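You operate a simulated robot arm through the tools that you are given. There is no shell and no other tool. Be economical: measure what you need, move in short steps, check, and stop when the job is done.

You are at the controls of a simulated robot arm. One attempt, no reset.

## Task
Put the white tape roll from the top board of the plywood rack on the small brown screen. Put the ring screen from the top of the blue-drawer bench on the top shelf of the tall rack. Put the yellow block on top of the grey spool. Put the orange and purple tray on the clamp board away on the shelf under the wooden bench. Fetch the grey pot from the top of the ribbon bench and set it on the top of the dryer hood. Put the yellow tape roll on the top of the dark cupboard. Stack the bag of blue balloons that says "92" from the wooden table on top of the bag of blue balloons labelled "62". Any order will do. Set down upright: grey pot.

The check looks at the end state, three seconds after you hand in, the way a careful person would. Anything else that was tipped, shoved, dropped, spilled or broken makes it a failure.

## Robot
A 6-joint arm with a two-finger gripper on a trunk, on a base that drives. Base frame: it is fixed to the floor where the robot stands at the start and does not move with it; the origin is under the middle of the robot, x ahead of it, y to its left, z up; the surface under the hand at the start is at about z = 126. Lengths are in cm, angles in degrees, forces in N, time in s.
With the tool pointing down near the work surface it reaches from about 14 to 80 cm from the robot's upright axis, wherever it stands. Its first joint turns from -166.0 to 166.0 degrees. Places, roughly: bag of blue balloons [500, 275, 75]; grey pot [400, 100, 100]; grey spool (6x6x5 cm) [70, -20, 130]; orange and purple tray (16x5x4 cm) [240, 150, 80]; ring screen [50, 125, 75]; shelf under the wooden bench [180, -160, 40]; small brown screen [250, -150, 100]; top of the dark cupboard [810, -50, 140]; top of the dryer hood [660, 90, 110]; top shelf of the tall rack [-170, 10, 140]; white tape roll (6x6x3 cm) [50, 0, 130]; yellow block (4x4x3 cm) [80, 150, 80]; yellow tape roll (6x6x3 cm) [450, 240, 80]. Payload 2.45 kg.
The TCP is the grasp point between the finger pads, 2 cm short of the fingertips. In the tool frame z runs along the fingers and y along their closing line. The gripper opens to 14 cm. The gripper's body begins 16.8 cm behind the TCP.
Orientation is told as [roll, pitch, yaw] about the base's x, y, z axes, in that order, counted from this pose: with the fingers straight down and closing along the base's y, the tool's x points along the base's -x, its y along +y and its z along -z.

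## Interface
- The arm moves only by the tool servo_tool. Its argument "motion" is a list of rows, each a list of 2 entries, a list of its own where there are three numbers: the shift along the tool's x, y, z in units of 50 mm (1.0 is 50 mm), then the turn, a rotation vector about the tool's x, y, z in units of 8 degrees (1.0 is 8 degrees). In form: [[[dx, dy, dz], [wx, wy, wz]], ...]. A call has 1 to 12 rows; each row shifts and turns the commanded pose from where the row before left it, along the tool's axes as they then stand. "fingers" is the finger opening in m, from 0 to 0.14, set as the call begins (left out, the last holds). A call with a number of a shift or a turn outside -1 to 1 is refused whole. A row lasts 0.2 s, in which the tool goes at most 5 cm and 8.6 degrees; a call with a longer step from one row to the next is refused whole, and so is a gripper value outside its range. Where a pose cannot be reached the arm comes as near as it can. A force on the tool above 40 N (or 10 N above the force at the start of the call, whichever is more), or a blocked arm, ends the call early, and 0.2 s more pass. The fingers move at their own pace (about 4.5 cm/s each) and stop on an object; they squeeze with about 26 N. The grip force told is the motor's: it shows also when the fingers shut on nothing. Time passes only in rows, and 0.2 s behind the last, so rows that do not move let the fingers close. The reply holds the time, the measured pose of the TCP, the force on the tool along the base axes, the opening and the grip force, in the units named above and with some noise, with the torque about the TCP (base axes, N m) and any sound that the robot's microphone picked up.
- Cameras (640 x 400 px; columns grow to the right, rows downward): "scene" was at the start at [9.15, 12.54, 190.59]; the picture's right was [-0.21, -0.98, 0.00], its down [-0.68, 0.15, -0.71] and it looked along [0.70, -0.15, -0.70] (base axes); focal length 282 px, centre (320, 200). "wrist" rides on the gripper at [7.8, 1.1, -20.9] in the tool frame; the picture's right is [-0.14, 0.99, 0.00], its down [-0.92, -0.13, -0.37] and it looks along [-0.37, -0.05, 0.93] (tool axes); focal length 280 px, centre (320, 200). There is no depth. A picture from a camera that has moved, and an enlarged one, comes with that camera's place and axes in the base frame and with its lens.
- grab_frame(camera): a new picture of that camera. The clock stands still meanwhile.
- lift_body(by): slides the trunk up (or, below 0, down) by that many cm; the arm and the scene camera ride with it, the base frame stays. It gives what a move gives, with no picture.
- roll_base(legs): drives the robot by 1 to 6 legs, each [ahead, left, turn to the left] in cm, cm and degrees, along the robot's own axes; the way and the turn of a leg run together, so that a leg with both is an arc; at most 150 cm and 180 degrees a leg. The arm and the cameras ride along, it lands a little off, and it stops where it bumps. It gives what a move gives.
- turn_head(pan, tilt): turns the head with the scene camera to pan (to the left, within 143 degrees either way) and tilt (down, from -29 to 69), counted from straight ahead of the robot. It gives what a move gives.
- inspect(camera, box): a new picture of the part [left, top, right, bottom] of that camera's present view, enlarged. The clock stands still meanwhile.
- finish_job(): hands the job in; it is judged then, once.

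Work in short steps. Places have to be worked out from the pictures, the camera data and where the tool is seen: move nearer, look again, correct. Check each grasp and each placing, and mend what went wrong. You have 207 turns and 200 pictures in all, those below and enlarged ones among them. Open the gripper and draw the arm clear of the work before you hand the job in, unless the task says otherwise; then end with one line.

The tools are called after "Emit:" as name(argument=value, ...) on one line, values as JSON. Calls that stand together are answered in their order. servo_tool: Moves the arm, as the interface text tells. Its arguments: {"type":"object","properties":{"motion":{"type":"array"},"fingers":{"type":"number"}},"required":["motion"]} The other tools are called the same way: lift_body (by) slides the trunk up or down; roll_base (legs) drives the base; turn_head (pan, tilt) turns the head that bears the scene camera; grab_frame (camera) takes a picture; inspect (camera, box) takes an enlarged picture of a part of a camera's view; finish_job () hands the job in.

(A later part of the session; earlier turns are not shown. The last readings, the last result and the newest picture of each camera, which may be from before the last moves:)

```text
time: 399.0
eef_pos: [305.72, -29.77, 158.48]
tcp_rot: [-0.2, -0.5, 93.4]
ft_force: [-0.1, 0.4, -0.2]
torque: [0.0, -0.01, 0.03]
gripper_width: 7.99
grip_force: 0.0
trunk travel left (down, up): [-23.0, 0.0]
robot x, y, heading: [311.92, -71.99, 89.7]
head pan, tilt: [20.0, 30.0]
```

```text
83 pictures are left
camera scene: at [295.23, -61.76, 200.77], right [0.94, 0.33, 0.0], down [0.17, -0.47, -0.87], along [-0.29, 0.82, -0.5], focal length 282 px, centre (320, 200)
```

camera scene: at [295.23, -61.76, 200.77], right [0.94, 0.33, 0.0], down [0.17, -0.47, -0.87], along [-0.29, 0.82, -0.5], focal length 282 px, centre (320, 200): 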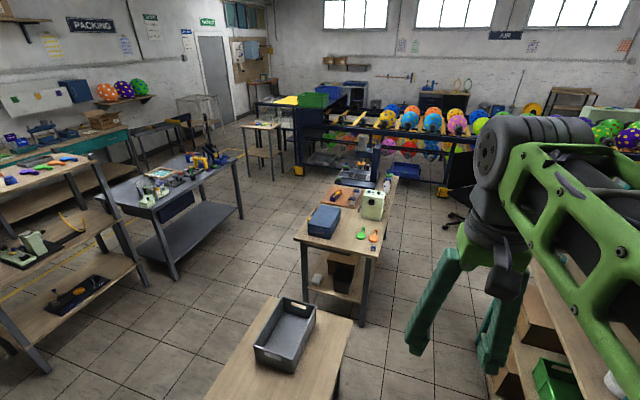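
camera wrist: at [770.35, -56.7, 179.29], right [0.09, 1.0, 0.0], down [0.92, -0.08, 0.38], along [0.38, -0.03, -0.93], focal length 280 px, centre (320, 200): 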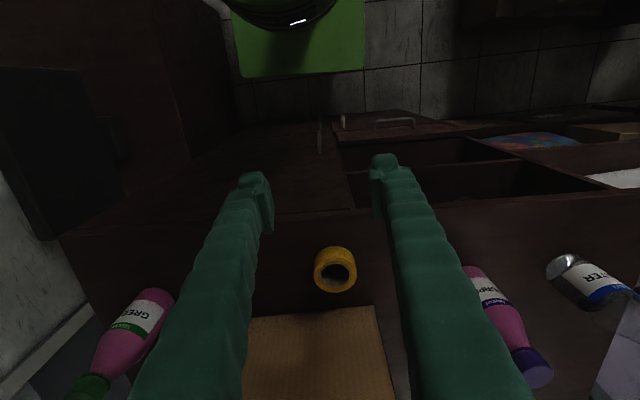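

Corridor is clear; shifting right to x≈321 and driving north.

Emit:
roll_base(legs=[[0, -9, 0.4], [120, 0, 0], [92, 0, 0]])

Emit:
turn_head(pan=85, tilt=45)

Emit:
grab_frame(camera="scene")

```text
time: 410.6
eef_pos: [320.31, 183.44, 158.58]
tcp_rot: [-0.2, -0.5, 92.1]
ft_force: [0.8, 0.8, -0.5]
torque: [-0.04, 0.02, -0.01]
gripper_width: 7.99
grip_force: 0.1
trunk travel left (down, up): [-23.0, 0.0]
robot x, y, heading: [325.59, 141.39, 88.0]
head pan, tilt: [20.0, 30.0]
```

```text
time: 412.0
eef_pos: [320.34, 183.35, 158.51]
tcp_rot: [-0.1, -0.6, 92.0]
ft_force: [0.6, 0.2, -0.1]
torque: [0.03, 0.01, -0.02]
gripper_width: 8.0
grip_force: 0.0
trunk travel left (down, up): [-23.0, 0.0]
robot x, y, heading: [325.63, 141.41, 88.1]
head pan, tilt: [85.0, 45.0]
```

```text
82 pictures are left
camera scene: at [303.75, 143.99, 198.52], right [0.12, 0.99, 0.0], down [0.7, -0.08, -0.71], along [-0.7, 0.08, -0.71], focal length 282 px, centre (320, 200)
```

scene: 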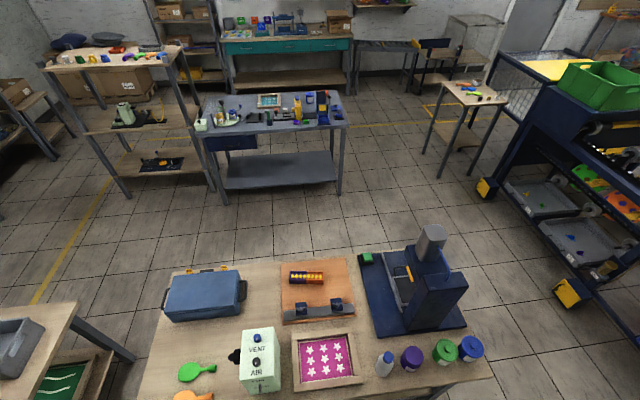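

The orange-purple tray lies along y at about [240, 145]. Moving the base 14 to the left and zooming on the tray.

Emit:
roll_base(legs=[[0, 13, 0]])

Emit:
inspect(camera="scene", box=[240, 240, 400, 380])

Emit:
servo_tool(motion=[[[0, 0.8, 0], [0, 0, 0]], [[0, 0.9, 0], [0, 0, 0]], [[0, 0.9, 0], [0, 0, 0]], [[0.2, 0.9, 0], [0, 0, 0]], [[0.3, 0.9, 0], [0, 0, 0]], [[0.3, 0.9, 0], [0, 0, 0]], [[0.3, 0.9, 0.2], [0, 0, 0]], [[0.4, 0.8, 0.4], [0, 0, 0]], [[0.4, 0.8, 0.4], [0, 0, 0]], [[0.4, 0.8, 0.4], [0, 0, 0]], [[0.4, 0.8, 0.4], [0, 0, 0]], [[0.4, 0.8, 0.4], [0, 0, 0]]], fingers=0.1)

Emit:
grab_frame(camera="wrist")

```text
time: 413.8
eef_pos: [307.25, 183.85, 158.58]
tcp_rot: [-0.1, -0.5, 91.8]
ft_force: [0.1, 0.0, 0.1]
torque: [-0.01, -0.05, 0.03]
gripper_width: 7.99
grip_force: 0.1
trunk travel left (down, up): [-23.0, 0.0]
robot x, y, heading: [312.12, 141.85, 88.0]
head pan, tilt: [85.0, 45.0]
```

```text
2.86 times, centred on (320, 310) of scene
camera zoom: at [290.6, 144.45, 198.5], right [0.12, 0.99, 0.0], down [0.7, -0.09, -0.71], along [-0.7, 0.09, -0.71], focal length 804 px, centre (320, -114)
```

zoom: 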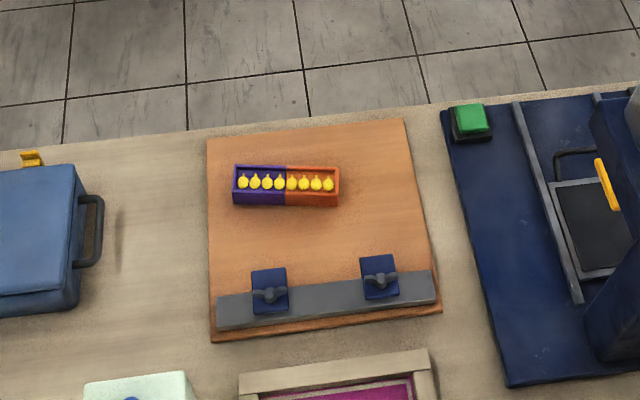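

```text
time: 416.4
eef_pos: [256.46, 166.4, 147.15]
tcp_rot: [-0.2, -0.5, 91.9]
ft_force: [0.1, -0.2, -1.2]
torque: [0.03, -0.13, -0.01]
gripper_width: 10.01
grip_force: 0.0
trunk travel left (down, up): [-23.0, 0.0]
robot x, y, heading: [312.71, 141.59, 88.1]
head pan, tilt: [85.0, 45.0]
```

```text
80 pictures are left
camera wrist: at [255.66, 158.44, 167.87], right [-0.99, 0.1, 0.0], down [0.09, 0.92, 0.38], along [0.04, 0.37, -0.93], focal length 280 px, centre (320, 200)
```

wrist: 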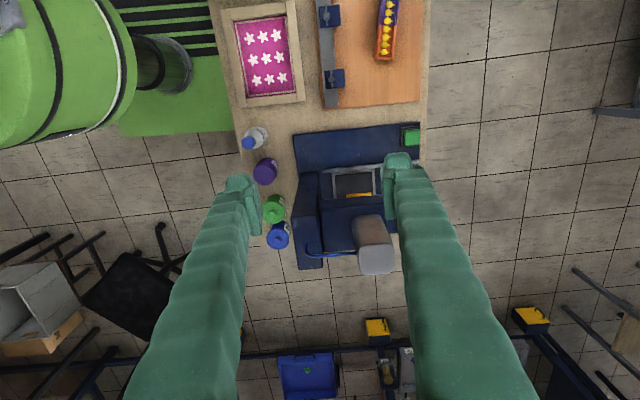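

Tray centre ≈[238.3, 146.2], long axis ~7° off y. Moving horizontally first (a heat press is beneath), then descending.

Emit:
servo_tool(motion=[[[0.7, 0.6, 0], [0, 0, 0.4]], [[0.7, 0.6, 0], [0, 0, 0.4]], [[0.7, 0.6, 0], [0, 0, 0.3]], [[0.7, 0.6, 0], [0, 0, 0]], [[0.7, 0.6, 0], [0, 0, 0]], [[0.6, 0.6, 0.3], [0, 0, 0]], [[0, 0, 0.9], [0, 0, 0]], [[0, 0, 0.9], [0, 0, 0]], [[0, 0, 0.9], [0, 0, 0]], [[0, 0, 0.9], [0, 0, 0]], [[0, 0, 0.9], [0, 0, 0]]])

Emit:
grab_frame(camera="wrist")

```text
time: 418.8
eef_pos: [240.31, 147.93, 121.52]
tcp_rot: [-0.1, -0.5, 83.0]
ft_force: [0.0, 0.4, 0.8]
torque: [-0.05, -0.05, 0.04]
gripper_width: 10.0
grip_force: 0.2
out of reach, approached as far as the arm can: row 5, 6
trunk travel left (down, up): [-23.0, 0.0]
robot x, y, heading: [312.69, 141.95, 88.4]
head pan, tilt: [85.0, 45.0]
```

```text
79 pictures are left
camera wrist: at [238.2, 140.16, 142.25], right [-0.97, 0.25, 0.0], down [0.24, 0.9, 0.38], along [0.1, 0.36, -0.93], focal length 280 px, centre (320, 200)
```

wrist: 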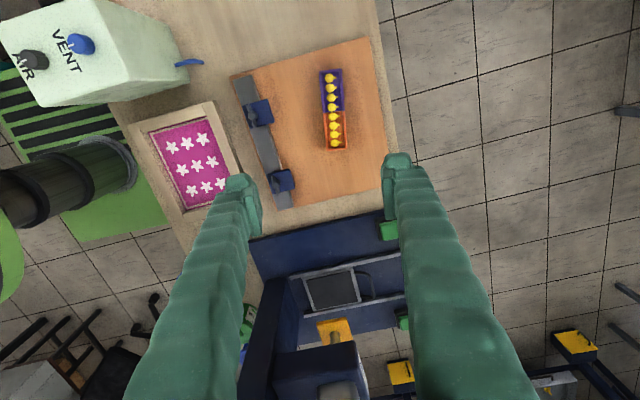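

Tray at [237, 144.9] angled ~8.7°. Correcting and descending to z≈100.

Emit:
servo_tool(motion=[[[0.2, 0.15, 0.7], [0, 0, 0.1]], [[0.2, 0.15, 0.8], [0, 0, 0.1]], [[0.2, 0.15, 0.8], [0, 0, 0]], [[0.08, 0.13, 0.8], [0, 0, 0]], [[0, 0, 0.8], [0, 0, 0]], [[0, 0, 0.4], [0, 0, 0]]])

Emit:
grab_frame(camera="wrist")

```text
time: 420.2
eef_pos: [237.17, 144.94, 100.07]
tcp_rot: [-0.1, -0.5, 81.5]
ft_force: [-0.4, -0.1, 0.0]
torque: [0.04, -0.02, 0.01]
gripper_width: 10.03
grip_force: 0.0
trunk travel left (down, up): [-23.0, 0.0]
robot x, y, heading: [312.76, 141.88, 88.0]
head pan, tilt: [85.0, 45.0]
```

```text
78 pictures are left
camera wrist: at [235.04, 137.22, 120.84], right [-0.96, 0.28, 0.0], down [0.26, 0.89, 0.38], along [0.11, 0.36, -0.93], focal length 280 px, centre (320, 200)
```

wrist: 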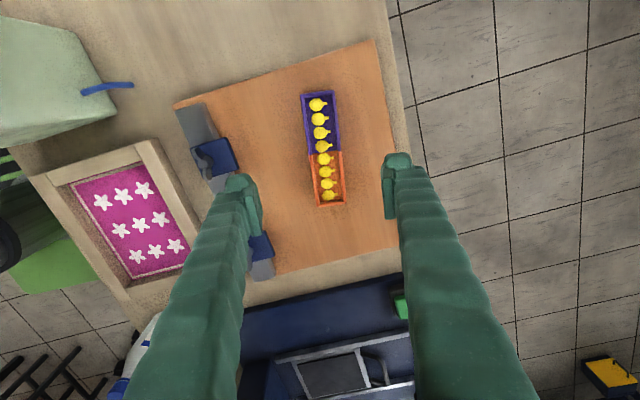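

Aligned. Descending to z≈90 then checking.

Emit:
servo_tool(motion=[[[0.08, 0.05, 0.5], [0, 0, 0]], [[0.07, 0.05, 0.6], [0, 0, 0]], [[0, 0, 0.5], [0, 0, 0]], [[0, 0, 0.3], [0, 0, 0]], [[0, 0, 0.1], [0, 0, 0]]], fingers=0.09)

Emit:
grab_frame(camera="wrist")

```text
time: 421.4
eef_pos: [236.65, 144.33, 90.14]
tcp_rot: [-0.2, -0.4, 81.5]
ft_force: [-0.5, 0.0, -0.8]
torque: [0.03, -0.02, 0.0]
gripper_width: 9.0
grip_force: 0.1
trunk travel left (down, up): [-23.0, 0.0]
robot x, y, heading: [312.64, 142.06, 88.1]
head pan, tilt: [85.0, 45.0]
```

```text
77 pictures are left
camera wrist: at [234.28, 136.72, 110.87], right [-0.96, 0.28, 0.0], down [0.26, 0.89, 0.38], along [0.11, 0.36, -0.93], focal length 280 px, centre (320, 200)
```

wrist: 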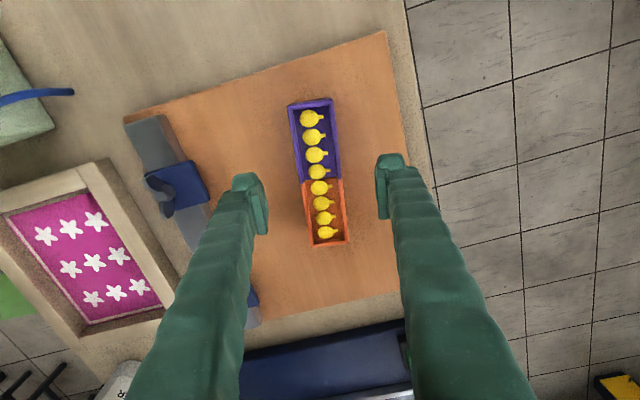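

Tray is lower than thought (top ≈83). Going down 6 cm more.

Emit:
servo_tool(motion=[[[-0.08, 0, 0.3], [0, 0, 0]], [[0, 0, 0.4], [0, 0, 0]], [[0, 0, 0.3], [0, 0, 0]], [[0, 0, 0.2], [0, 0, 0]], [[0, 0, 0], [0, 0, 0]]])

Emit:
grab_frame(camera="wrist")

```text
time: 422.6
eef_pos: [236.91, 144.85, 84.17]
tcp_rot: [-0.1, -0.7, 81.4]
ft_force: [-0.2, -0.2, -0.1]
torque: [0.0, -0.01, 0.03]
gripper_width: 9.01
grip_force: 0.1
out of reach, approached as far as the arm can: row 4
trunk travel left (down, up): [-23.0, 0.0]
robot x, y, heading: [312.25, 141.47, 87.8]
head pan, tilt: [85.0, 45.0]
```

```text
76 pictures are left
camera wrist: at [234.67, 137.15, 104.88], right [-0.96, 0.28, 0.0], down [0.26, 0.89, 0.38], along [0.11, 0.36, -0.93], focal length 280 px, centre (320, 200)
```

wrist: 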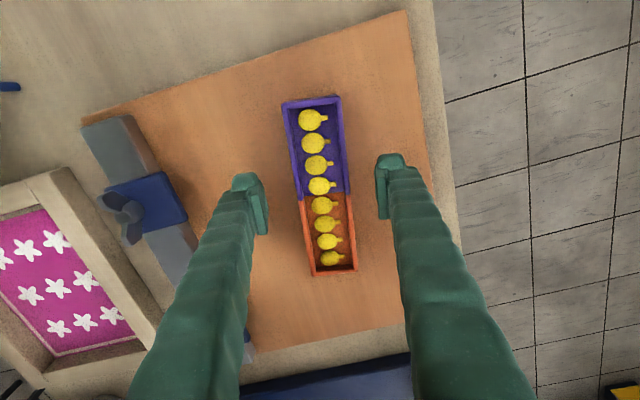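

Out of reach further down; lowering the trunk by 5 cm instead.

Emit:
lift_body(by=-4)

Emit:
grab_frame(camera="wrist")

```text
time: 423.4
eef_pos: [236.34, 144.91, 80.93]
tcp_rot: [0.4, -0.6, 81.5]
ft_force: [7.2, 0.8, 13.9]
torque: [-0.17, -1.0, 0.18]
gripper_width: 9.71
grip_force: 5.1
trunk travel left (down, up): [-18.9, 4.1]
robot x, y, heading: [312.9, 141.87, 87.8]
head pan, tilt: [85.0, 45.0]
stopped: the force on the tool passed its limit at 41 N (the readings are from after the stop); the commanded pose is now the measured one
```

```text
75 pictures are left
camera wrist: at [234.41, 137.23, 101.64], right [-0.96, 0.28, 0.01], down [0.26, 0.89, 0.37], along [0.1, 0.36, -0.93], focal length 280 px, centre (320, 200)
```

wrist: 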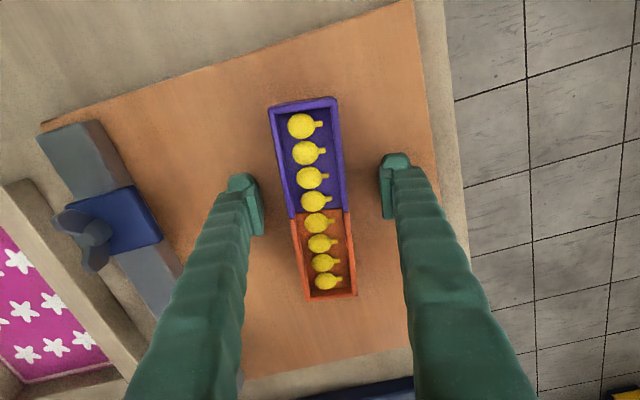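

Fingertips reached the board (z≈78.8). Easing up 0.4 cm and closing on the tray.

Emit:
servo_tool(motion=[[[0, 0, -0.1], [0, 0, 0]], [[0, 0, 0], [0, 0, 0]]], fingers=0.09)

Emit:
servo_tool(motion=[[[0, 0, 0], [0, 0, 0]], [[0, 0, 0], [0, 0, 0]], [[0, 0, 0], [0, 0, 0]], [[0, 0, 0], [0, 0, 0]], [[0, 0, 0], [0, 0, 0]], [[0, 0, 0], [0, 0, 0]]], fingers=0.03)

Emit:
grab_frame(camera="wrist")

```text
time: 424.0
eef_pos: [236.48, 144.9, 81.22]
tcp_rot: [0.4, -0.4, 81.5]
ft_force: [0.4, -0.1, -0.7]
torque: [0.01, -0.01, -0.02]
gripper_width: 9.01
grip_force: 0.1
trunk travel left (down, up): [-18.9, 4.1]
robot x, y, heading: [312.68, 142.06, 88.0]
head pan, tilt: [85.0, 45.0]
```

```text
time: 425.4
eef_pos: [236.46, 144.95, 81.23]
tcp_rot: [0.5, -0.5, 81.5]
ft_force: [0.9, 0.4, 0.8]
torque: [0.0, -0.03, -0.02]
gripper_width: 4.42
grip_force: 25.9
trunk travel left (down, up): [-18.9, 4.1]
robot x, y, heading: [312.1, 141.43, 88.1]
head pan, tilt: [85.0, 45.0]
```

```text
74 pictures are left
camera wrist: at [234.41, 137.2, 102.0], right [-0.96, 0.28, 0.01], down [0.26, 0.89, 0.37], along [0.1, 0.36, -0.93], focal length 280 px, centre (320, 200)
```

wrist: 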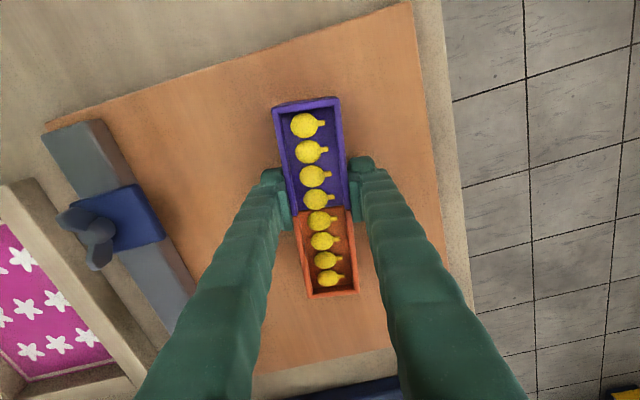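

Tray gripped at its middle. Lifting slowly, then carrying it up.

Emit:
servo_tool(motion=[[[0, 0, -0.04], [0, 0, 0]], [[0, 0, -0.06], [0, 0, 0]], [[0, 0, -0.1], [0, 0, 0]], [[0, 0, -0.15], [0, 0, 0]], [[0, 0, -0.2], [0, 0, 0]], [[0, 0, -0.3], [0, 0, 0]], [[0, 0, -0.4], [0, 0, 0]], [[0, 0, -0.5], [0, 0, 0]], [[0, 0, -0.5], [0, 0, 0]], [[0, 0, -0.5], [0, 0, 0]], [[0, 0, -0.5], [0, 0, 0]], [[0, 0, -0.5], [0, 0, 0]]])

Emit:
grab_frame(camera="wrist")

```text
time: 428.0
eef_pos: [236.38, 144.73, 99.74]
tcp_rot: [0.5, -0.6, 81.6]
ft_force: [0.1, 0.8, -1.6]
torque: [0.03, -0.01, -0.01]
gripper_width: 4.39
grip_force: 26.2
trunk travel left (down, up): [-18.9, 4.1]
robot x, y, heading: [312.82, 141.89, 87.9]
head pan, tilt: [85.0, 45.0]
```

```text
73 pictures are left
camera wrist: at [234.44, 136.99, 120.51], right [-0.96, 0.28, 0.01], down [0.26, 0.89, 0.38], along [0.1, 0.36, -0.93], focal length 280 px, centre (320, 200)
```

wrist: 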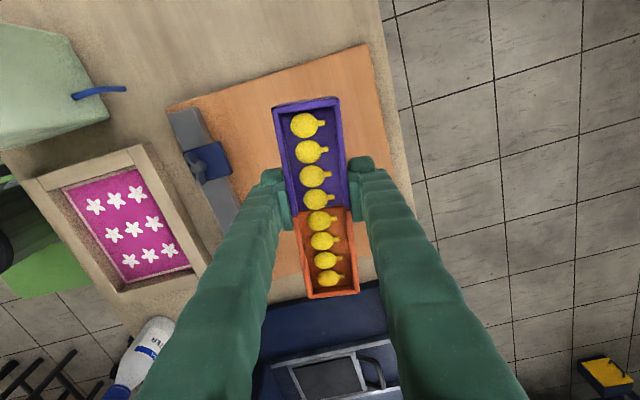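

Plan: since the shelf lies under the bench top, I'll need a tilted grip. I'll carry the tray to the empty can bench, set it down pointing inward, and regrasp it tilted. First raising and pulling the arm in.

Emit:
servo_tool(motion=[[[0, 0, -0.5], [0, 0, 0]], [[0, 0, -0.6], [0, 0, 0]], [[0, 0, -0.6], [0, 0, 0]], [[-0.03, -0.2, -0.6], [0, 0, 0]], [[-0.06, -0.4, -0.6], [0, 0, 0]], [[-0.08, -0.5, -0.6], [0, 0, 0]], [[-0.08, -0.5, -0.6], [0, 0, 0]], [[-0.08, -0.5, -0.6], [0, 0, 0]], [[-0.08, -0.5, -0.6], [0, 0, 0]], [[-0.08, -0.5, -0.5], [0, 0, 0]], [[-0.08, -0.5, 0], [0, 0, 0]], [[-0.08, -0.5, 0], [0, 0, 0]]])

Emit:
roll_base(legs=[[0, -10, 1.5], [-120, 0, 0], [-95, 0, 0]])

Emit:
turn_head(pan=60, tilt=35)

Emit:
grab_frame(camera="scene")

```text
time: 430.8
eef_pos: [258.6, 144.91, 124.06]
tcp_rot: [-4.5, -1.5, 81.3]
ft_force: [-0.4, 0.2, -0.7]
torque: [-0.04, -0.04, 0.03]
gripper_width: 4.41
grip_force: 25.8
trunk travel left (down, up): [-18.9, 4.1]
robot x, y, heading: [312.31, 142.06, 88.1]
head pan, tilt: [85.0, 45.0]
stopped in row 12: the arm was blocked; the commanded pose is now the measured one
```

```text
time: 442.7
eef_pos: [267.7, -73.27, 124.14]
tcp_rot: [-4.6, -1.6, 83.7]
ft_force: [0.2, -0.2, -0.5]
torque: [0.03, -0.02, 0.02]
gripper_width: 4.42
grip_force: 26.1
trunk travel left (down, up): [-18.9, 4.1]
robot x, y, heading: [321.68, -74.34, 90.1]
head pan, tilt: [85.0, 45.0]
```

```text
time: 443.6
eef_pos: [267.65, -73.18, 124.07]
tcp_rot: [-4.7, -1.6, 83.7]
ft_force: [-0.3, 0.4, -0.9]
torque: [0.01, 0.01, 0.02]
gripper_width: 4.42
grip_force: 25.4
trunk travel left (down, up): [-18.9, 4.1]
robot x, y, heading: [321.6, -74.87, 90.3]
head pan, tilt: [60.0, 35.0]
```

```text
72 pictures are left
camera scene: at [300.29, -68.76, 195.92], right [0.49, 0.87, 0.0], down [0.5, -0.28, -0.82], along [-0.71, 0.4, -0.57], focal length 282 px, centre (320, 200)
```

scene: 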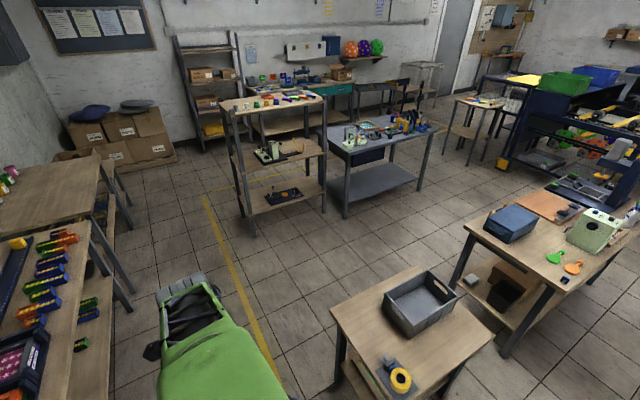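

Turning the robot to face the wall side (heading -90).

Emit:
roll_base(legs=[[0, 0, -180]])

Emit:
servo_tool(motion=[[[0, -0.4, 0], [0.28, -0.1, 0.1]], [[0, -0.3, 0], [0.28, -0.1, 0.1]], [[0, 0, 0], [0, 0, 0]]])

Emit:
grab_frame(camera="wrist")

```text
time: 451.3
eef_pos: [375.96, -75.77, 124.11]
tcp_rot: [-4.6, -1.6, -96.8]
ft_force: [0.1, 0.0, -0.7]
torque: [0.03, 0.01, -0.01]
gripper_width: 4.42
grip_force: 25.8
trunk travel left (down, up): [-18.9, 4.1]
robot x, y, heading: [322.01, -74.72, -90.6]
head pan, tilt: [60.0, 35.0]
```

```text
time: 452.1
eef_pos: [372.16, -75.55, 123.63]
tcp_rot: [-10.0, -3.7, -98.5]
ft_force: [0.0, -1.0, -0.9]
torque: [0.0, 0.01, 0.01]
gripper_width: 4.42
grip_force: 26.3
trunk travel left (down, up): [-18.9, 4.1]
robot x, y, heading: [321.82, -74.22, -89.9]
head pan, tilt: [60.0, 35.0]
```

```text
71 pictures are left
camera wrist: at [378.23, -67.21, 143.39], right [0.94, -0.29, -0.16], down [-0.19, -0.88, 0.44], along [-0.27, -0.39, -0.88], focal length 280 px, centre (320, 200)
```

wrist: 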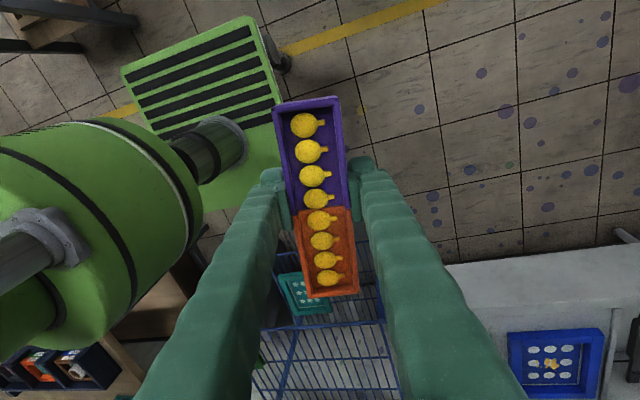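

Wrong signs; moving outward, levelling properly, and swinging the tool to the robot's front.

Emit:
servo_tool(motion=[[[0, 0.4, 0], [-0.4, 0.15, -0.2]], [[0, 0.5, 0], [-0.4, 0.15, -0.2]], [[-0.1, 0.5, 0], [-0.4, 0.16, -0.2]], [[-0.4, 0.3, 0], [0, 0, -0.2]], [[-0.5, 0, 0], [0, 0, -0.2]], [[-0.6, 0, 0], [0, 0, 0]], [[-0.6, -0.2, 0], [0, 0, 0]], [[-0.6, -0.3, 0], [0, 0, 0]], [[-0.6, -0.4, 0], [0, 0, 0]], [[-0.6, -0.5, 0], [0, 0, 0]], [[-0.5, -0.5, 0], [0, 0, 0]], [[-0.4, -0.5, 0], [0, 0, 0]]])

Emit:
servo_tool(motion=[[[-0.4, -0.6, 0], [0, 0, 0]], [[-0.4, -0.6, 0], [0, 0, 0]], [[-0.3, -0.6, 0], [0, 0, 0]], [[-0.3, -0.6, 0], [0, 0, 0]], [[-0.2, -0.6, 0], [0, 0, 0]], [[-0.2, -0.6, 0], [0, 0, 0]], [[-0.2, -0.6, 0], [0, 0, 0]], [[0, -0.4, 0], [0, 0, 0]], [[0, 0, 0], [0, 0, 0]]])

Emit:
grab_frame(camera="wrist")

```text
time: 454.7
eef_pos: [367.98, -100.67, 123.31]
tcp_rot: [0.6, 0.5, -90.5]
ft_force: [-0.1, 0.6, -0.7]
torque: [0.01, -0.05, -0.02]
gripper_width: 4.42
grip_force: 25.9
trunk travel left (down, up): [-18.9, 4.1]
robot x, y, heading: [321.87, -74.63, -90.3]
head pan, tilt: [60.0, 35.0]
```

```text
time: 456.7
eef_pos: [345.51, -110.27, 123.22]
tcp_rot: [0.5, 0.6, -90.5]
ft_force: [0.6, 0.0, -0.5]
torque: [0.0, 0.01, 0.02]
gripper_width: 4.4
grip_force: 26.4
trunk travel left (down, up): [-18.9, 4.1]
robot x, y, heading: [321.77, -74.18, -90.1]
head pan, tilt: [60.0, 35.0]
```

```text
70 pictures are left
camera wrist: at [346.46, -102.69, 144.04], right [0.99, -0.15, 0.01], down [-0.14, -0.92, 0.36], along [-0.05, -0.35, -0.93], focal length 280 px, centre (320, 200)
```

wrist: 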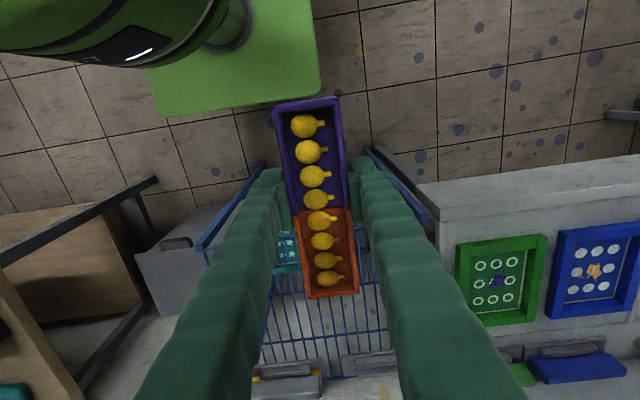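

Level and in front. Driving west to the can bench (x≈50).

Emit:
roll_base(legs=[[0, -140, 0], [0, -132, 0]])

Emit:
servo_tool(motion=[[[0, -0.5, 0], [0, 0, 0]], [[0, -0.6, 0], [0, 0, 0]], [[-0.2, -0.6, 0], [0, 0, 0]], [[-0.4, -0.6, 0], [0, 0, 0]], [[-0.5, -0.5, 0], [0, 0, 0]], [[-0.6, -0.3, 0], [0, 0, 0]], [[-0.6, 0, 0], [0, 0, 0]], [[-0.6, 0, 0], [0, 0, 0]], [[0, 0, 0], [0, 0, 0]]])

Emit:
grab_frame(camera="wrist")

Emit:
turn_head(pan=30, tilt=50)

Emit:
grab_frame(camera="scene")

```text
time: 480.6
eef_pos: [73.06, -109.94, 123.21]
tcp_rot: [0.5, 0.7, -89.8]
ft_force: [0.0, -1.0, -0.2]
torque: [0.03, -0.04, 0.03]
gripper_width: 4.4
grip_force: 26.1
trunk travel left (down, up): [-18.9, 4.1]
robot x, y, heading: [48.96, -73.89, -89.5]
head pan, tilt: [60.0, 35.0]
```

```text
time: 482.6
eef_pos: [57.54, -124.4, 122.9]
tcp_rot: [0.5, 0.6, -89.8]
ft_force: [1.0, 0.1, -1.3]
torque: [-0.03, -0.02, -0.01]
gripper_width: 4.41
grip_force: 25.8
trunk travel left (down, up): [-18.9, 4.1]
robot x, y, heading: [48.74, -74.39, -89.6]
head pan, tilt: [60.0, 35.0]
```

```text
69 pictures are left
camera wrist: at [58.47, -116.78, 143.89], right [0.99, -0.13, 0.01], down [-0.13, -0.92, 0.36], along [-0.04, -0.36, -0.93], focal length 280 px, centre (320, 200)
```

wrist: 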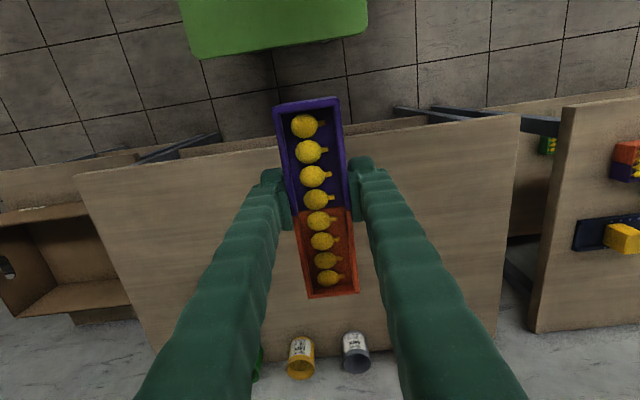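

```text
time: 483.6
eef_pos: [57.66, -124.43, 122.96]
tcp_rot: [0.4, 0.6, -89.8]
ft_force: [0.3, 0.5, -0.7]
torque: [0.01, -0.01, 0.02]
gripper_width: 4.43
grip_force: 25.5
trunk travel left (down, up): [-18.9, 4.1]
robot x, y, heading: [48.88, -74.03, -89.7]
head pan, tilt: [30.0, 50.0]
```

```text
68 pictures are left
camera scene: at [67.03, -81.4, 193.75], right [-0.86, -0.51, 0.0], down [-0.39, 0.66, -0.64], along [0.33, -0.55, -0.77], focal length 282 px, centre (320, 200)
```

scene: 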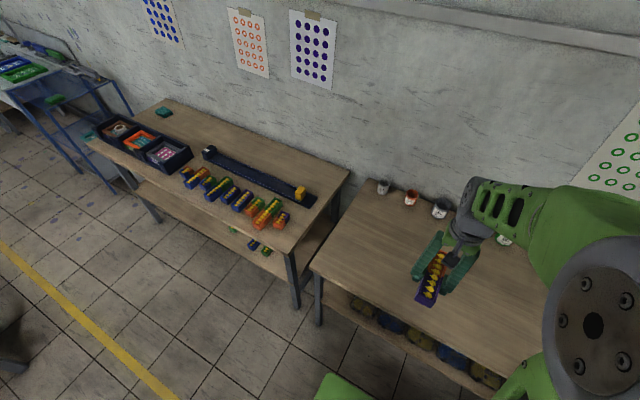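

Can bench top is empty in front. Moving in and lowering the tray towards it.

Emit:
servo_tool(motion=[[[-0.4, 0, 0.2], [0, 0, 0]], [[-0.5, 0, 0.3], [0, 0, 0]], [[-0.5, 0, 0.4], [0, 0, 0]], [[-0.5, 0, 0.5], [0, 0, 0]], [[-0.5, 0, 0.6], [0, 0, 0]], [[-0.3, 0, 0.6], [0, 0, 0]], [[0, 0, 0.6], [0, 0, 0]], [[0, 0, 0.6], [0, 0, 0]], [[0, 0, 0.6], [0, 0, 0]], [[0, 0, 0.6], [0, 0, 0]], [[0, 0, 0.5], [0, 0, 0]], [[0, 0, 0.3], [0, 0, 0]]])

Emit:
grab_frame(camera="wrist")

Emit:
inspect(camera="scene", box=[320, 170, 560, 340])

```text
time: 486.2
eef_pos: [57.97, -137.56, 93.81]
tcp_rot: [0.5, 0.7, -89.7]
ft_force: [0.0, 0.6, -0.7]
torque: [0.03, -0.02, -0.01]
gripper_width: 4.41
grip_force: 25.7
trunk travel left (down, up): [-18.9, 4.1]
robot x, y, heading: [49.21, -74.54, -89.3]
head pan, tilt: [30.0, 50.0]
```

```text
67 pictures are left
camera wrist: at [58.86, -129.96, 114.74], right [0.99, -0.13, 0.01], down [-0.13, -0.93, 0.36], along [-0.04, -0.36, -0.93], focal length 280 px, centre (320, 200)
```

wrist: 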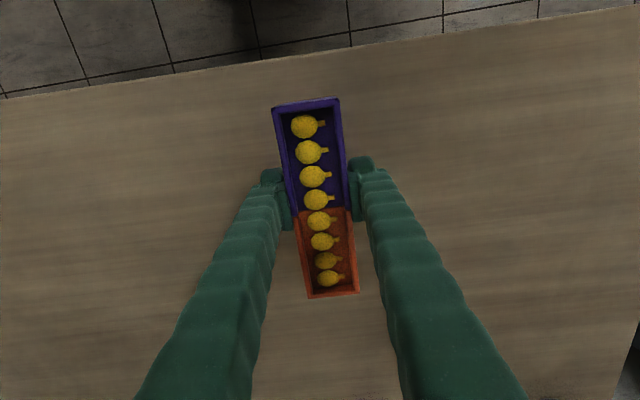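

```text
2.35 times, centred on (440, 255) of scene
camera zoom: at [67.03, -81.41, 193.74], right [-0.86, -0.51, 0.0], down [-0.39, 0.66, -0.64], along [0.33, -0.55, -0.77], focal length 662 px, centre (38, 71)
```

zoom: 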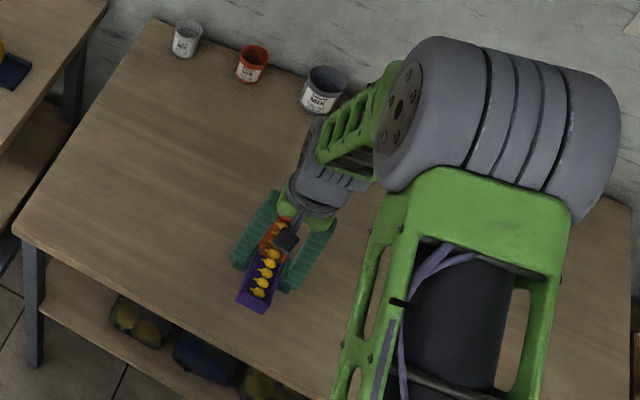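

Lowering stepwise until it touches.

Emit:
servo_tool(motion=[[[0, 0, 0.4], [0, 0, 0]], [[0, 0, 0.4], [0, 0, 0]], [[0, 0, 0.3], [0, 0, 0]], [[0, 0, 0.2], [0, 0, 0]], [[0, 0, 0.1], [0, 0, 0]], [[0, 0, 0], [0, 0, 0]]])

Emit:
servo_tool(motion=[[[0, 0, 0.1], [0, 0, 0]], [[0, 0, 0.1], [0, 0, 0]], [[0, 0, 0.1], [0, 0, 0]], [[0, 0, 0], [0, 0, 0]]])

Emit:
grab_frame(camera="wrist")

```text
time: 487.6
eef_pos: [57.9, -137.58, 87.06]
tcp_rot: [0.4, 0.4, -89.8]
ft_force: [2.5, 1.4, 22.1]
torque: [-0.84, 0.61, 0.27]
gripper_width: 4.4
grip_force: 25.9
trunk travel left (down, up): [-18.9, 4.1]
robot x, y, heading: [48.95, -74.21, -89.6]
head pan, tilt: [30.0, 50.0]
```

```text
time: 487.9
eef_pos: [57.96, -137.75, 86.96]
tcp_rot: [0.6, 0.3, -89.8]
ft_force: [-1.3, 7.1, 22.0]
torque: [0.07, 0.74, -0.3]
gripper_width: 4.41
grip_force: 26.3
trunk travel left (down, up): [-18.9, 4.1]
robot x, y, heading: [49.18, -74.07, -89.4]
head pan, tilt: [30.0, 50.0]
stopped in row 1: the force on the tool passed its limit at 47 N (the readings are from after the stop); the commanded pose is now the measured one
```

```text
65 pictures are left
camera wrist: at [58.89, -129.98, 107.86], right [0.99, -0.13, 0.01], down [-0.13, -0.92, 0.36], along [-0.04, -0.36, -0.93], focal length 280 px, centre (320, 200)
```

wrist: 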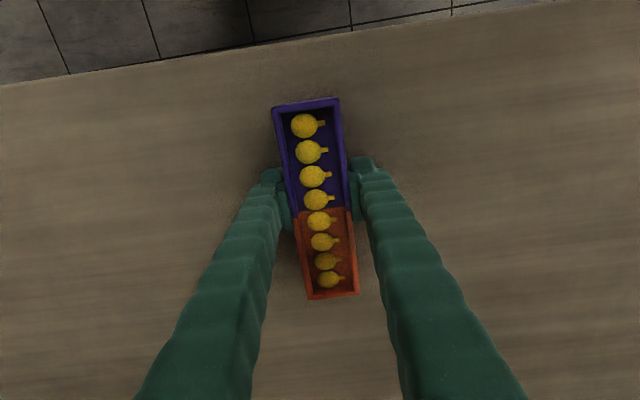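

Tray rests on the bench (z≈84.6). Releasing, rising 18 cm and tilting the tool 45° toward the wall.

Emit:
servo_tool(motion=[[[0, 0, -0.03], [0, 0, 0]], [[0, 0, 0], [0, 0, 0]], [[0, 0, 0], [0, 0, 0]], [[0, 0, 0], [0, 0, 0]], [[0, 0, 0], [0, 0, 0]]], fingers=0.08)

Emit:
servo_tool(motion=[[[0, 0, -0.1], [0, 0, 0]], [[0, 0, -0.4], [0, 0, 0]], [[0, 0, -0.8], [0, 0, 0]], [[0, 0, -0.9], [0, 0, 0]], [[0, 0, -0.9], [0, 0, 0]], [[0, 0, -0.5], [0, -0.6, 0]], [[0, 0, 0], [0, -1, 0]], [[0, 0, 0], [0, -1, 0]], [[0, 0, 0], [0, -1, 0]], [[0, 0, 0], [0, -1, 0]], [[0, 0, 0], [0, -1, 0]], [[0, 0, 0], [0, 0, 0]]])

Emit:
grab_frame(camera="wrist")

```text
time: 489.1
eef_pos: [58.04, -137.8, 86.89]
tcp_rot: [0.5, 0.4, -89.9]
ft_force: [0.8, 0.4, 0.1]
torque: [-0.01, 0.03, -0.01]
gripper_width: 7.98
grip_force: 0.1
trunk travel left (down, up): [-18.9, 4.1]
robot x, y, heading: [48.86, -74.15, -89.5]
head pan, tilt: [30.0, 50.0]
```

```text
time: 491.7
eef_pos: [57.28, -138.24, 105.05]
tcp_rot: [0.8, -44.5, -90.4]
ft_force: [-0.2, -0.2, 0.5]
torque: [-0.01, -0.01, 0.01]
gripper_width: 7.99
grip_force: 0.0
out of reach, approached as far as the arm can: row 8, 9
trunk travel left (down, up): [-18.9, 4.1]
robot x, y, heading: [48.71, -74.25, -89.4]
head pan, tilt: [30.0, 50.0]
```

```text
64 pictures are left
camera wrist: at [58.25, -117.88, 114.35], right [0.99, -0.09, 0.11], down [-0.14, -0.4, 0.91], along [-0.04, -0.91, -0.41], focal length 280 px, centre (320, 200)
```

wrist: 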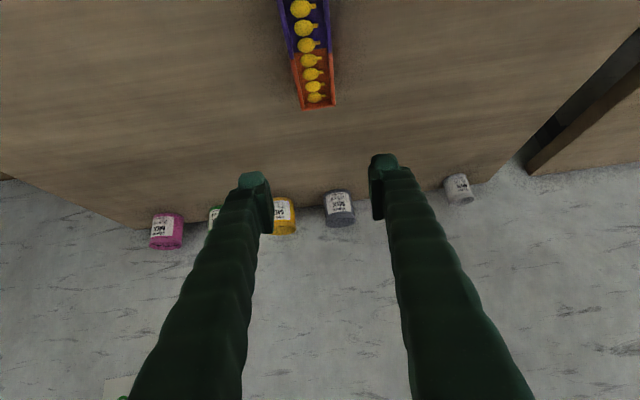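

Backing the base 8 cm for better posture, then moving down to straddle the tray at a tilt.

Emit:
roll_base(legs=[[-8, 0, 0]])

Emit:
servo_tool(motion=[[[0.4, 0.05, 0], [0, 0, 0]], [[0.4, 0.05, 0], [0, 0, 0]], [[0.4, 0.04, 0], [0, 0, 0]], [[0.4, 0, 0], [0, 0, 0]], [[0, 0, 0.5], [0, 0, 0]], [[0, 0, 0.6], [0, 0, 0]], [[0, 0, 0.6], [0, 0, 0]], [[0, 0, 0.5], [0, 0, 0]], [[0, 0, 0.3], [0, 0, 0]], [[0, 0, 0], [0, 0, 0]]])

Emit:
grab_frame(camera="wrist")

```text
time: 492.8
eef_pos: [57.26, -130.05, 105.02]
tcp_rot: [0.8, -44.6, -90.3]
ft_force: [0.1, -0.3, 0.1]
torque: [-0.04, 0.0, 0.05]
gripper_width: 8.01
grip_force: 0.0
trunk travel left (down, up): [-18.9, 4.1]
robot x, y, heading: [48.83, -66.24, -89.5]
head pan, tilt: [30.0, 50.0]
```

```text
time: 495.0
eef_pos: [58.1, -133.25, 90.46]
tcp_rot: [0.8, -44.4, -90.3]
ft_force: [0.5, -0.2, -0.4]
torque: [-0.02, 0.04, -0.03]
gripper_width: 8.01
grip_force: 0.1
trunk travel left (down, up): [-18.9, 4.1]
robot x, y, heading: [48.89, -65.88, -89.6]
head pan, tilt: [30.0, 50.0]
```

```text
63 pictures are left
camera wrist: at [59.1, -113.05, 99.8], right [0.99, -0.09, 0.11], down [-0.13, -0.4, 0.91], along [-0.04, -0.91, -0.41], focal length 280 px, centre (320, 200)
```

wrist: 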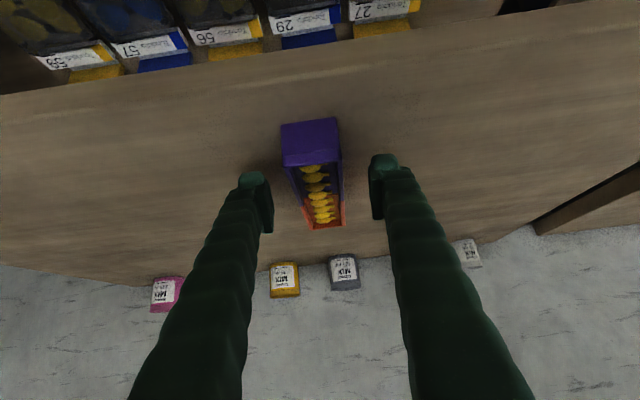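

Aligned. Final 3.8 cm along the tool axis, then close.

Emit:
servo_tool(motion=[[[0, 0, 0.3], [0, 0, 0]], [[0, 0, 0.25], [0, 0, 0]], [[0, 0, 0.17], [0, 0, 0]], [[0, 0, 0], [0, 0, 0]]])

Emit:
servo_tool(motion=[[[0, 0, 0], [0, 0, 0]], [[0, 0, 0], [0, 0, 0]], [[0, 0, 0], [0, 0, 0]], [[0, 0, 0], [0, 0, 0]], [[0, 0, 0], [0, 0, 0]], [[0, 0, 0], [0, 0, 0]]], fingers=0.03)

Emit:
servo_tool(motion=[[[-0.03, 0, -0.03], [0, 0, 0]], [[-0.05, 0, -0.05], [0, 0, 0]], [[-0.1, 0, -0.1], [0, 0, 0]], [[-0.15, 0, -0.15], [0, 0, 0]], [[-0.2, 0, -0.2], [0, 0, 0]], [[0, 0, 0], [0, 0, 0]]])

Emit:
grab_frame(camera="wrist")

```text
time: 496.0
eef_pos: [58.07, -135.74, 87.75]
tcp_rot: [0.8, -44.4, -90.2]
ft_force: [-0.7, 0.3, 0.3]
torque: [0.0, 0.0, 0.0]
gripper_width: 7.97
grip_force: 0.1
trunk travel left (down, up): [-18.9, 4.1]
robot x, y, heading: [48.9, -66.45, -89.3]
head pan, tilt: [30.0, 50.0]
```

```text
time: 497.4
eef_pos: [58.02, -135.7, 87.84]
tcp_rot: [0.7, -44.3, -90.3]
ft_force: [-0.7, -0.1, 0.9]
torque: [0.02, 0.02, -0.04]
gripper_width: 4.48
grip_force: 26.1
trunk travel left (down, up): [-18.9, 4.1]
robot x, y, heading: [49.12, -65.84, -89.3]
head pan, tilt: [30.0, 50.0]
```

```text
time: 498.8
eef_pos: [58.26, -135.71, 91.61]
tcp_rot: [0.8, -44.4, -90.3]
ft_force: [0.1, -0.3, -1.5]
torque: [0.05, -0.01, -0.03]
gripper_width: 4.45
grip_force: 25.7
trunk travel left (down, up): [-18.9, 4.1]
robot x, y, heading: [48.95, -66.32, -89.4]
head pan, tilt: [30.0, 50.0]
```

```text
62 pictures are left
camera wrist: at [59.19, -115.49, 100.99], right [0.99, -0.09, 0.11], down [-0.13, -0.4, 0.91], along [-0.04, -0.91, -0.41], focal length 280 px, centre (320, 200)
```

wrist: 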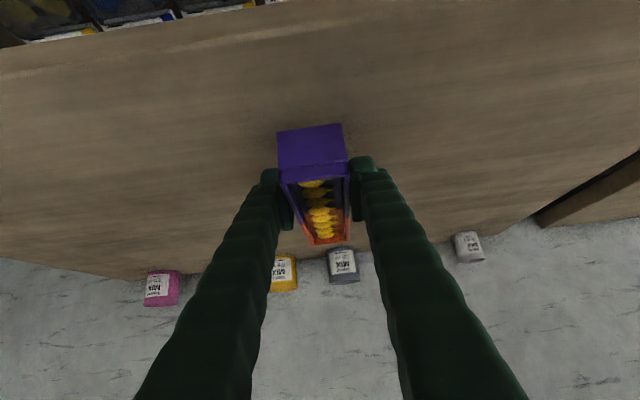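

Tray is held level with the tilted grip. Raising 12 cm and driving east to x≈180 in front of bench 2.

Emit:
servo_tool(motion=[[[-0.15, 0, -0.15], [0, 0, 0]], [[-0.25, 0, -0.25], [0, 0, 0]], [[-0.3, 0, -0.3], [0, 0, 0]], [[-0.3, 0, -0.3], [0, 0, 0]], [[-0.3, 0, -0.3], [0, 0, 0]], [[-0.25, 0, -0.25], [0, 0, 0]], [[-0.15, 0, -0.15], [0, 0, 0]]])

Emit:
roll_base(legs=[[0, 122, -0.5], [-22, 0, 0]])

Emit:
turn_head(pan=0, tilt=50)

Emit:
grab_frame(camera="scene")

Emit:
grab_frame(camera="wrist")

```text
time: 500.4
eef_pos: [57.93, -135.8, 103.71]
tcp_rot: [0.8, -44.4, -90.2]
ft_force: [0.8, 0.5, -0.6]
torque: [0.05, -0.02, 0.01]
gripper_width: 4.48
grip_force: 26.4
trunk travel left (down, up): [-18.9, 4.1]
robot x, y, heading: [48.72, -66.41, -89.6]
head pan, tilt: [30.0, 50.0]
```

```text
time: 512.6
eef_pos: [179.6, -113.16, 103.55]
tcp_rot: [0.8, -44.4, -90.5]
ft_force: [0.0, 0.8, -0.7]
torque: [0.02, 0.0, 0.01]
gripper_width: 4.46
grip_force: 26.2
trunk travel left (down, up): [-18.9, 4.1]
robot x, y, heading: [171.23, -43.54, -89.6]
head pan, tilt: [30.0, 50.0]
```

```text
time: 513.5
eef_pos: [179.67, -113.31, 103.56]
tcp_rot: [0.8, -44.5, -90.4]
ft_force: [0.2, -0.3, -1.4]
torque: [0.03, -0.03, -0.03]
gripper_width: 4.45
grip_force: 26.5
trunk travel left (down, up): [-18.9, 4.1]
robot x, y, heading: [170.85, -43.75, -89.7]
head pan, tilt: [0.0, 50.0]
```

```text
61 pictures are left
camera scene: at [184.97, -51.95, 193.75], right [-1.0, -0.01, 0.0], down [-0.01, 0.77, -0.64], along [0.01, -0.64, -0.77], focal length 282 px, centre (320, 200)
```

scene: 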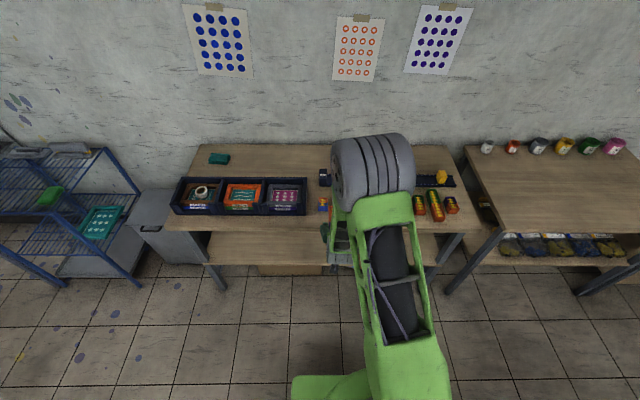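

```text
60 pictures are left
camera wrist: at [180.69, -93.03, 112.97], right [0.99, -0.1, 0.11], down [-0.14, -0.4, 0.91], along [-0.05, -0.91, -0.41], focal length 280 px, centre (320, 200)
```

wrist: 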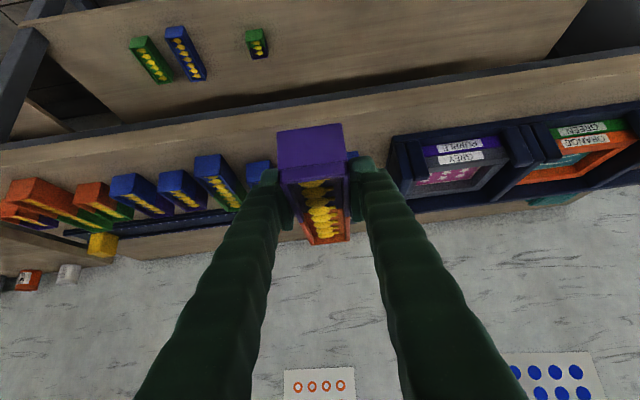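

Shelf is free around x≈185–215 (existing trays are further west). Backing 12 cm, lowering the trunk fully, then lowering the arm to shelf height.

Emit:
roll_base(legs=[[-12, 14, 0]])

Emit:
lift_body(by=-18.5)

Emit:
servo_tool(motion=[[[0.2, 0, 0.2], [0, 0, 0]], [[0.35, 0, 0.35], [0, 0, 0]], [[0.4, 0, 0.4], [0, 0, 0]], [[0.4, 0, 0.4], [0, 0, 0]], [[0.4, 0, 0.4], [0, 0, 0]], [[0.4, 0, 0.4], [0, 0, 0]], [[0.4, 0, 0.4], [0, 0, 0]], [[0.4, 0, 0.4], [0, 0, 0]]])

Emit:
grab_frame(camera="wrist")

```text
time: 515.4
eef_pos: [193.8, -101.27, 103.51]
tcp_rot: [0.7, -44.4, -90.3]
ft_force: [-0.6, -0.4, -1.0]
torque: [-0.01, 0.01, -0.02]
gripper_width: 4.47
grip_force: 25.7
trunk travel left (down, up): [-18.9, 4.1]
robot x, y, heading: [184.78, -31.5, -89.4]
head pan, tilt: [0.0, 50.0]
```

```text
time: 517.4
eef_pos: [193.58, -101.36, 85.1]
tcp_rot: [0.8, -44.4, -90.3]
ft_force: [0.3, 0.0, -1.8]
torque: [0.06, -0.01, 0.0]
gripper_width: 4.43
grip_force: 26.1
trunk travel left (down, up): [-0.4, 22.6]
robot x, y, heading: [184.47, -31.57, -89.8]
head pan, tilt: [0.0, 50.0]
```

```text
time: 519.2
eef_pos: [193.77, -101.02, 64.16]
tcp_rot: [0.8, -44.5, -90.3]
ft_force: [-0.4, 0.3, -1.1]
torque: [0.04, 0.01, 0.0]
gripper_width: 4.47
grip_force: 25.8
trunk travel left (down, up): [-0.4, 22.6]
robot x, y, heading: [184.54, -31.63, -89.3]
head pan, tilt: [0.0, 50.0]
```

```text
59 pictures are left
camera wrist: at [194.74, -80.85, 73.51], right [0.99, -0.09, 0.11], down [-0.14, -0.4, 0.91], along [-0.04, -0.91, -0.41], focal length 280 px, centre (320, 200)
```

wrist: 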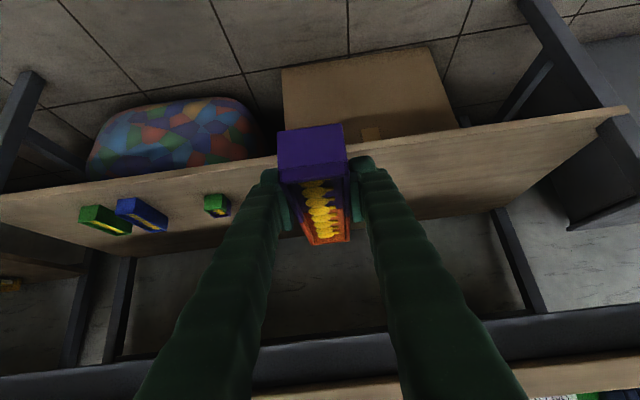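

Excellent reach. Shelf triangulates to z≈38.5–40, front edge y≈-131.5. Lowering to z≈50 then driving forward 40 cm.

Emit:
servo_tool(motion=[[[0.3, 0, 0.3], [0, 0, 0]], [[0.4, 0, 0.4], [0, 0, 0]], [[0.4, 0, 0.4], [0, 0, 0]], [[0.4, 0, 0.4], [0, 0, 0]], [[0.4, 0, 0.4], [0, 0, 0]], [[0.1, 0, 0.1], [0, 0, 0]], [[0, 0, 0], [0, 0, 0]]])

Emit:
roll_base(legs=[[30, 0, 0]])

Emit:
grab_frame(camera="wrist")

```text
time: 520.8
eef_pos: [193.89, -100.88, 50.13]
tcp_rot: [0.7, -44.4, -90.3]
ft_force: [0.2, -0.5, -1.8]
torque: [0.02, 0.02, 0.03]
gripper_width: 4.42
grip_force: 26.4
trunk travel left (down, up): [-0.4, 22.6]
robot x, y, heading: [184.47, -31.67, -89.6]
head pan, tilt: [0.0, 50.0]
```

```text
time: 522.9
eef_pos: [193.74, -131.2, 50.01]
tcp_rot: [0.9, -44.4, -90.5]
ft_force: [0.0, -0.7, -0.5]
torque: [0.05, 0.04, 0.01]
gripper_width: 4.46
grip_force: 26.2
trunk travel left (down, up): [-0.4, 22.6]
robot x, y, heading: [184.75, -61.68, -89.8]
head pan, tilt: [0.0, 50.0]
```

```text
58 pictures are left
camera wrist: at [194.9, -111.03, 59.44], right [0.99, -0.1, 0.11], down [-0.14, -0.4, 0.91], along [-0.05, -0.91, -0.41], focal length 280 px, centre (320, 200)
```

wrist: 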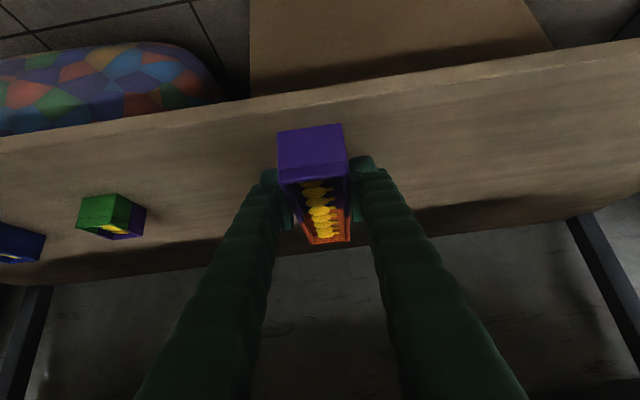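

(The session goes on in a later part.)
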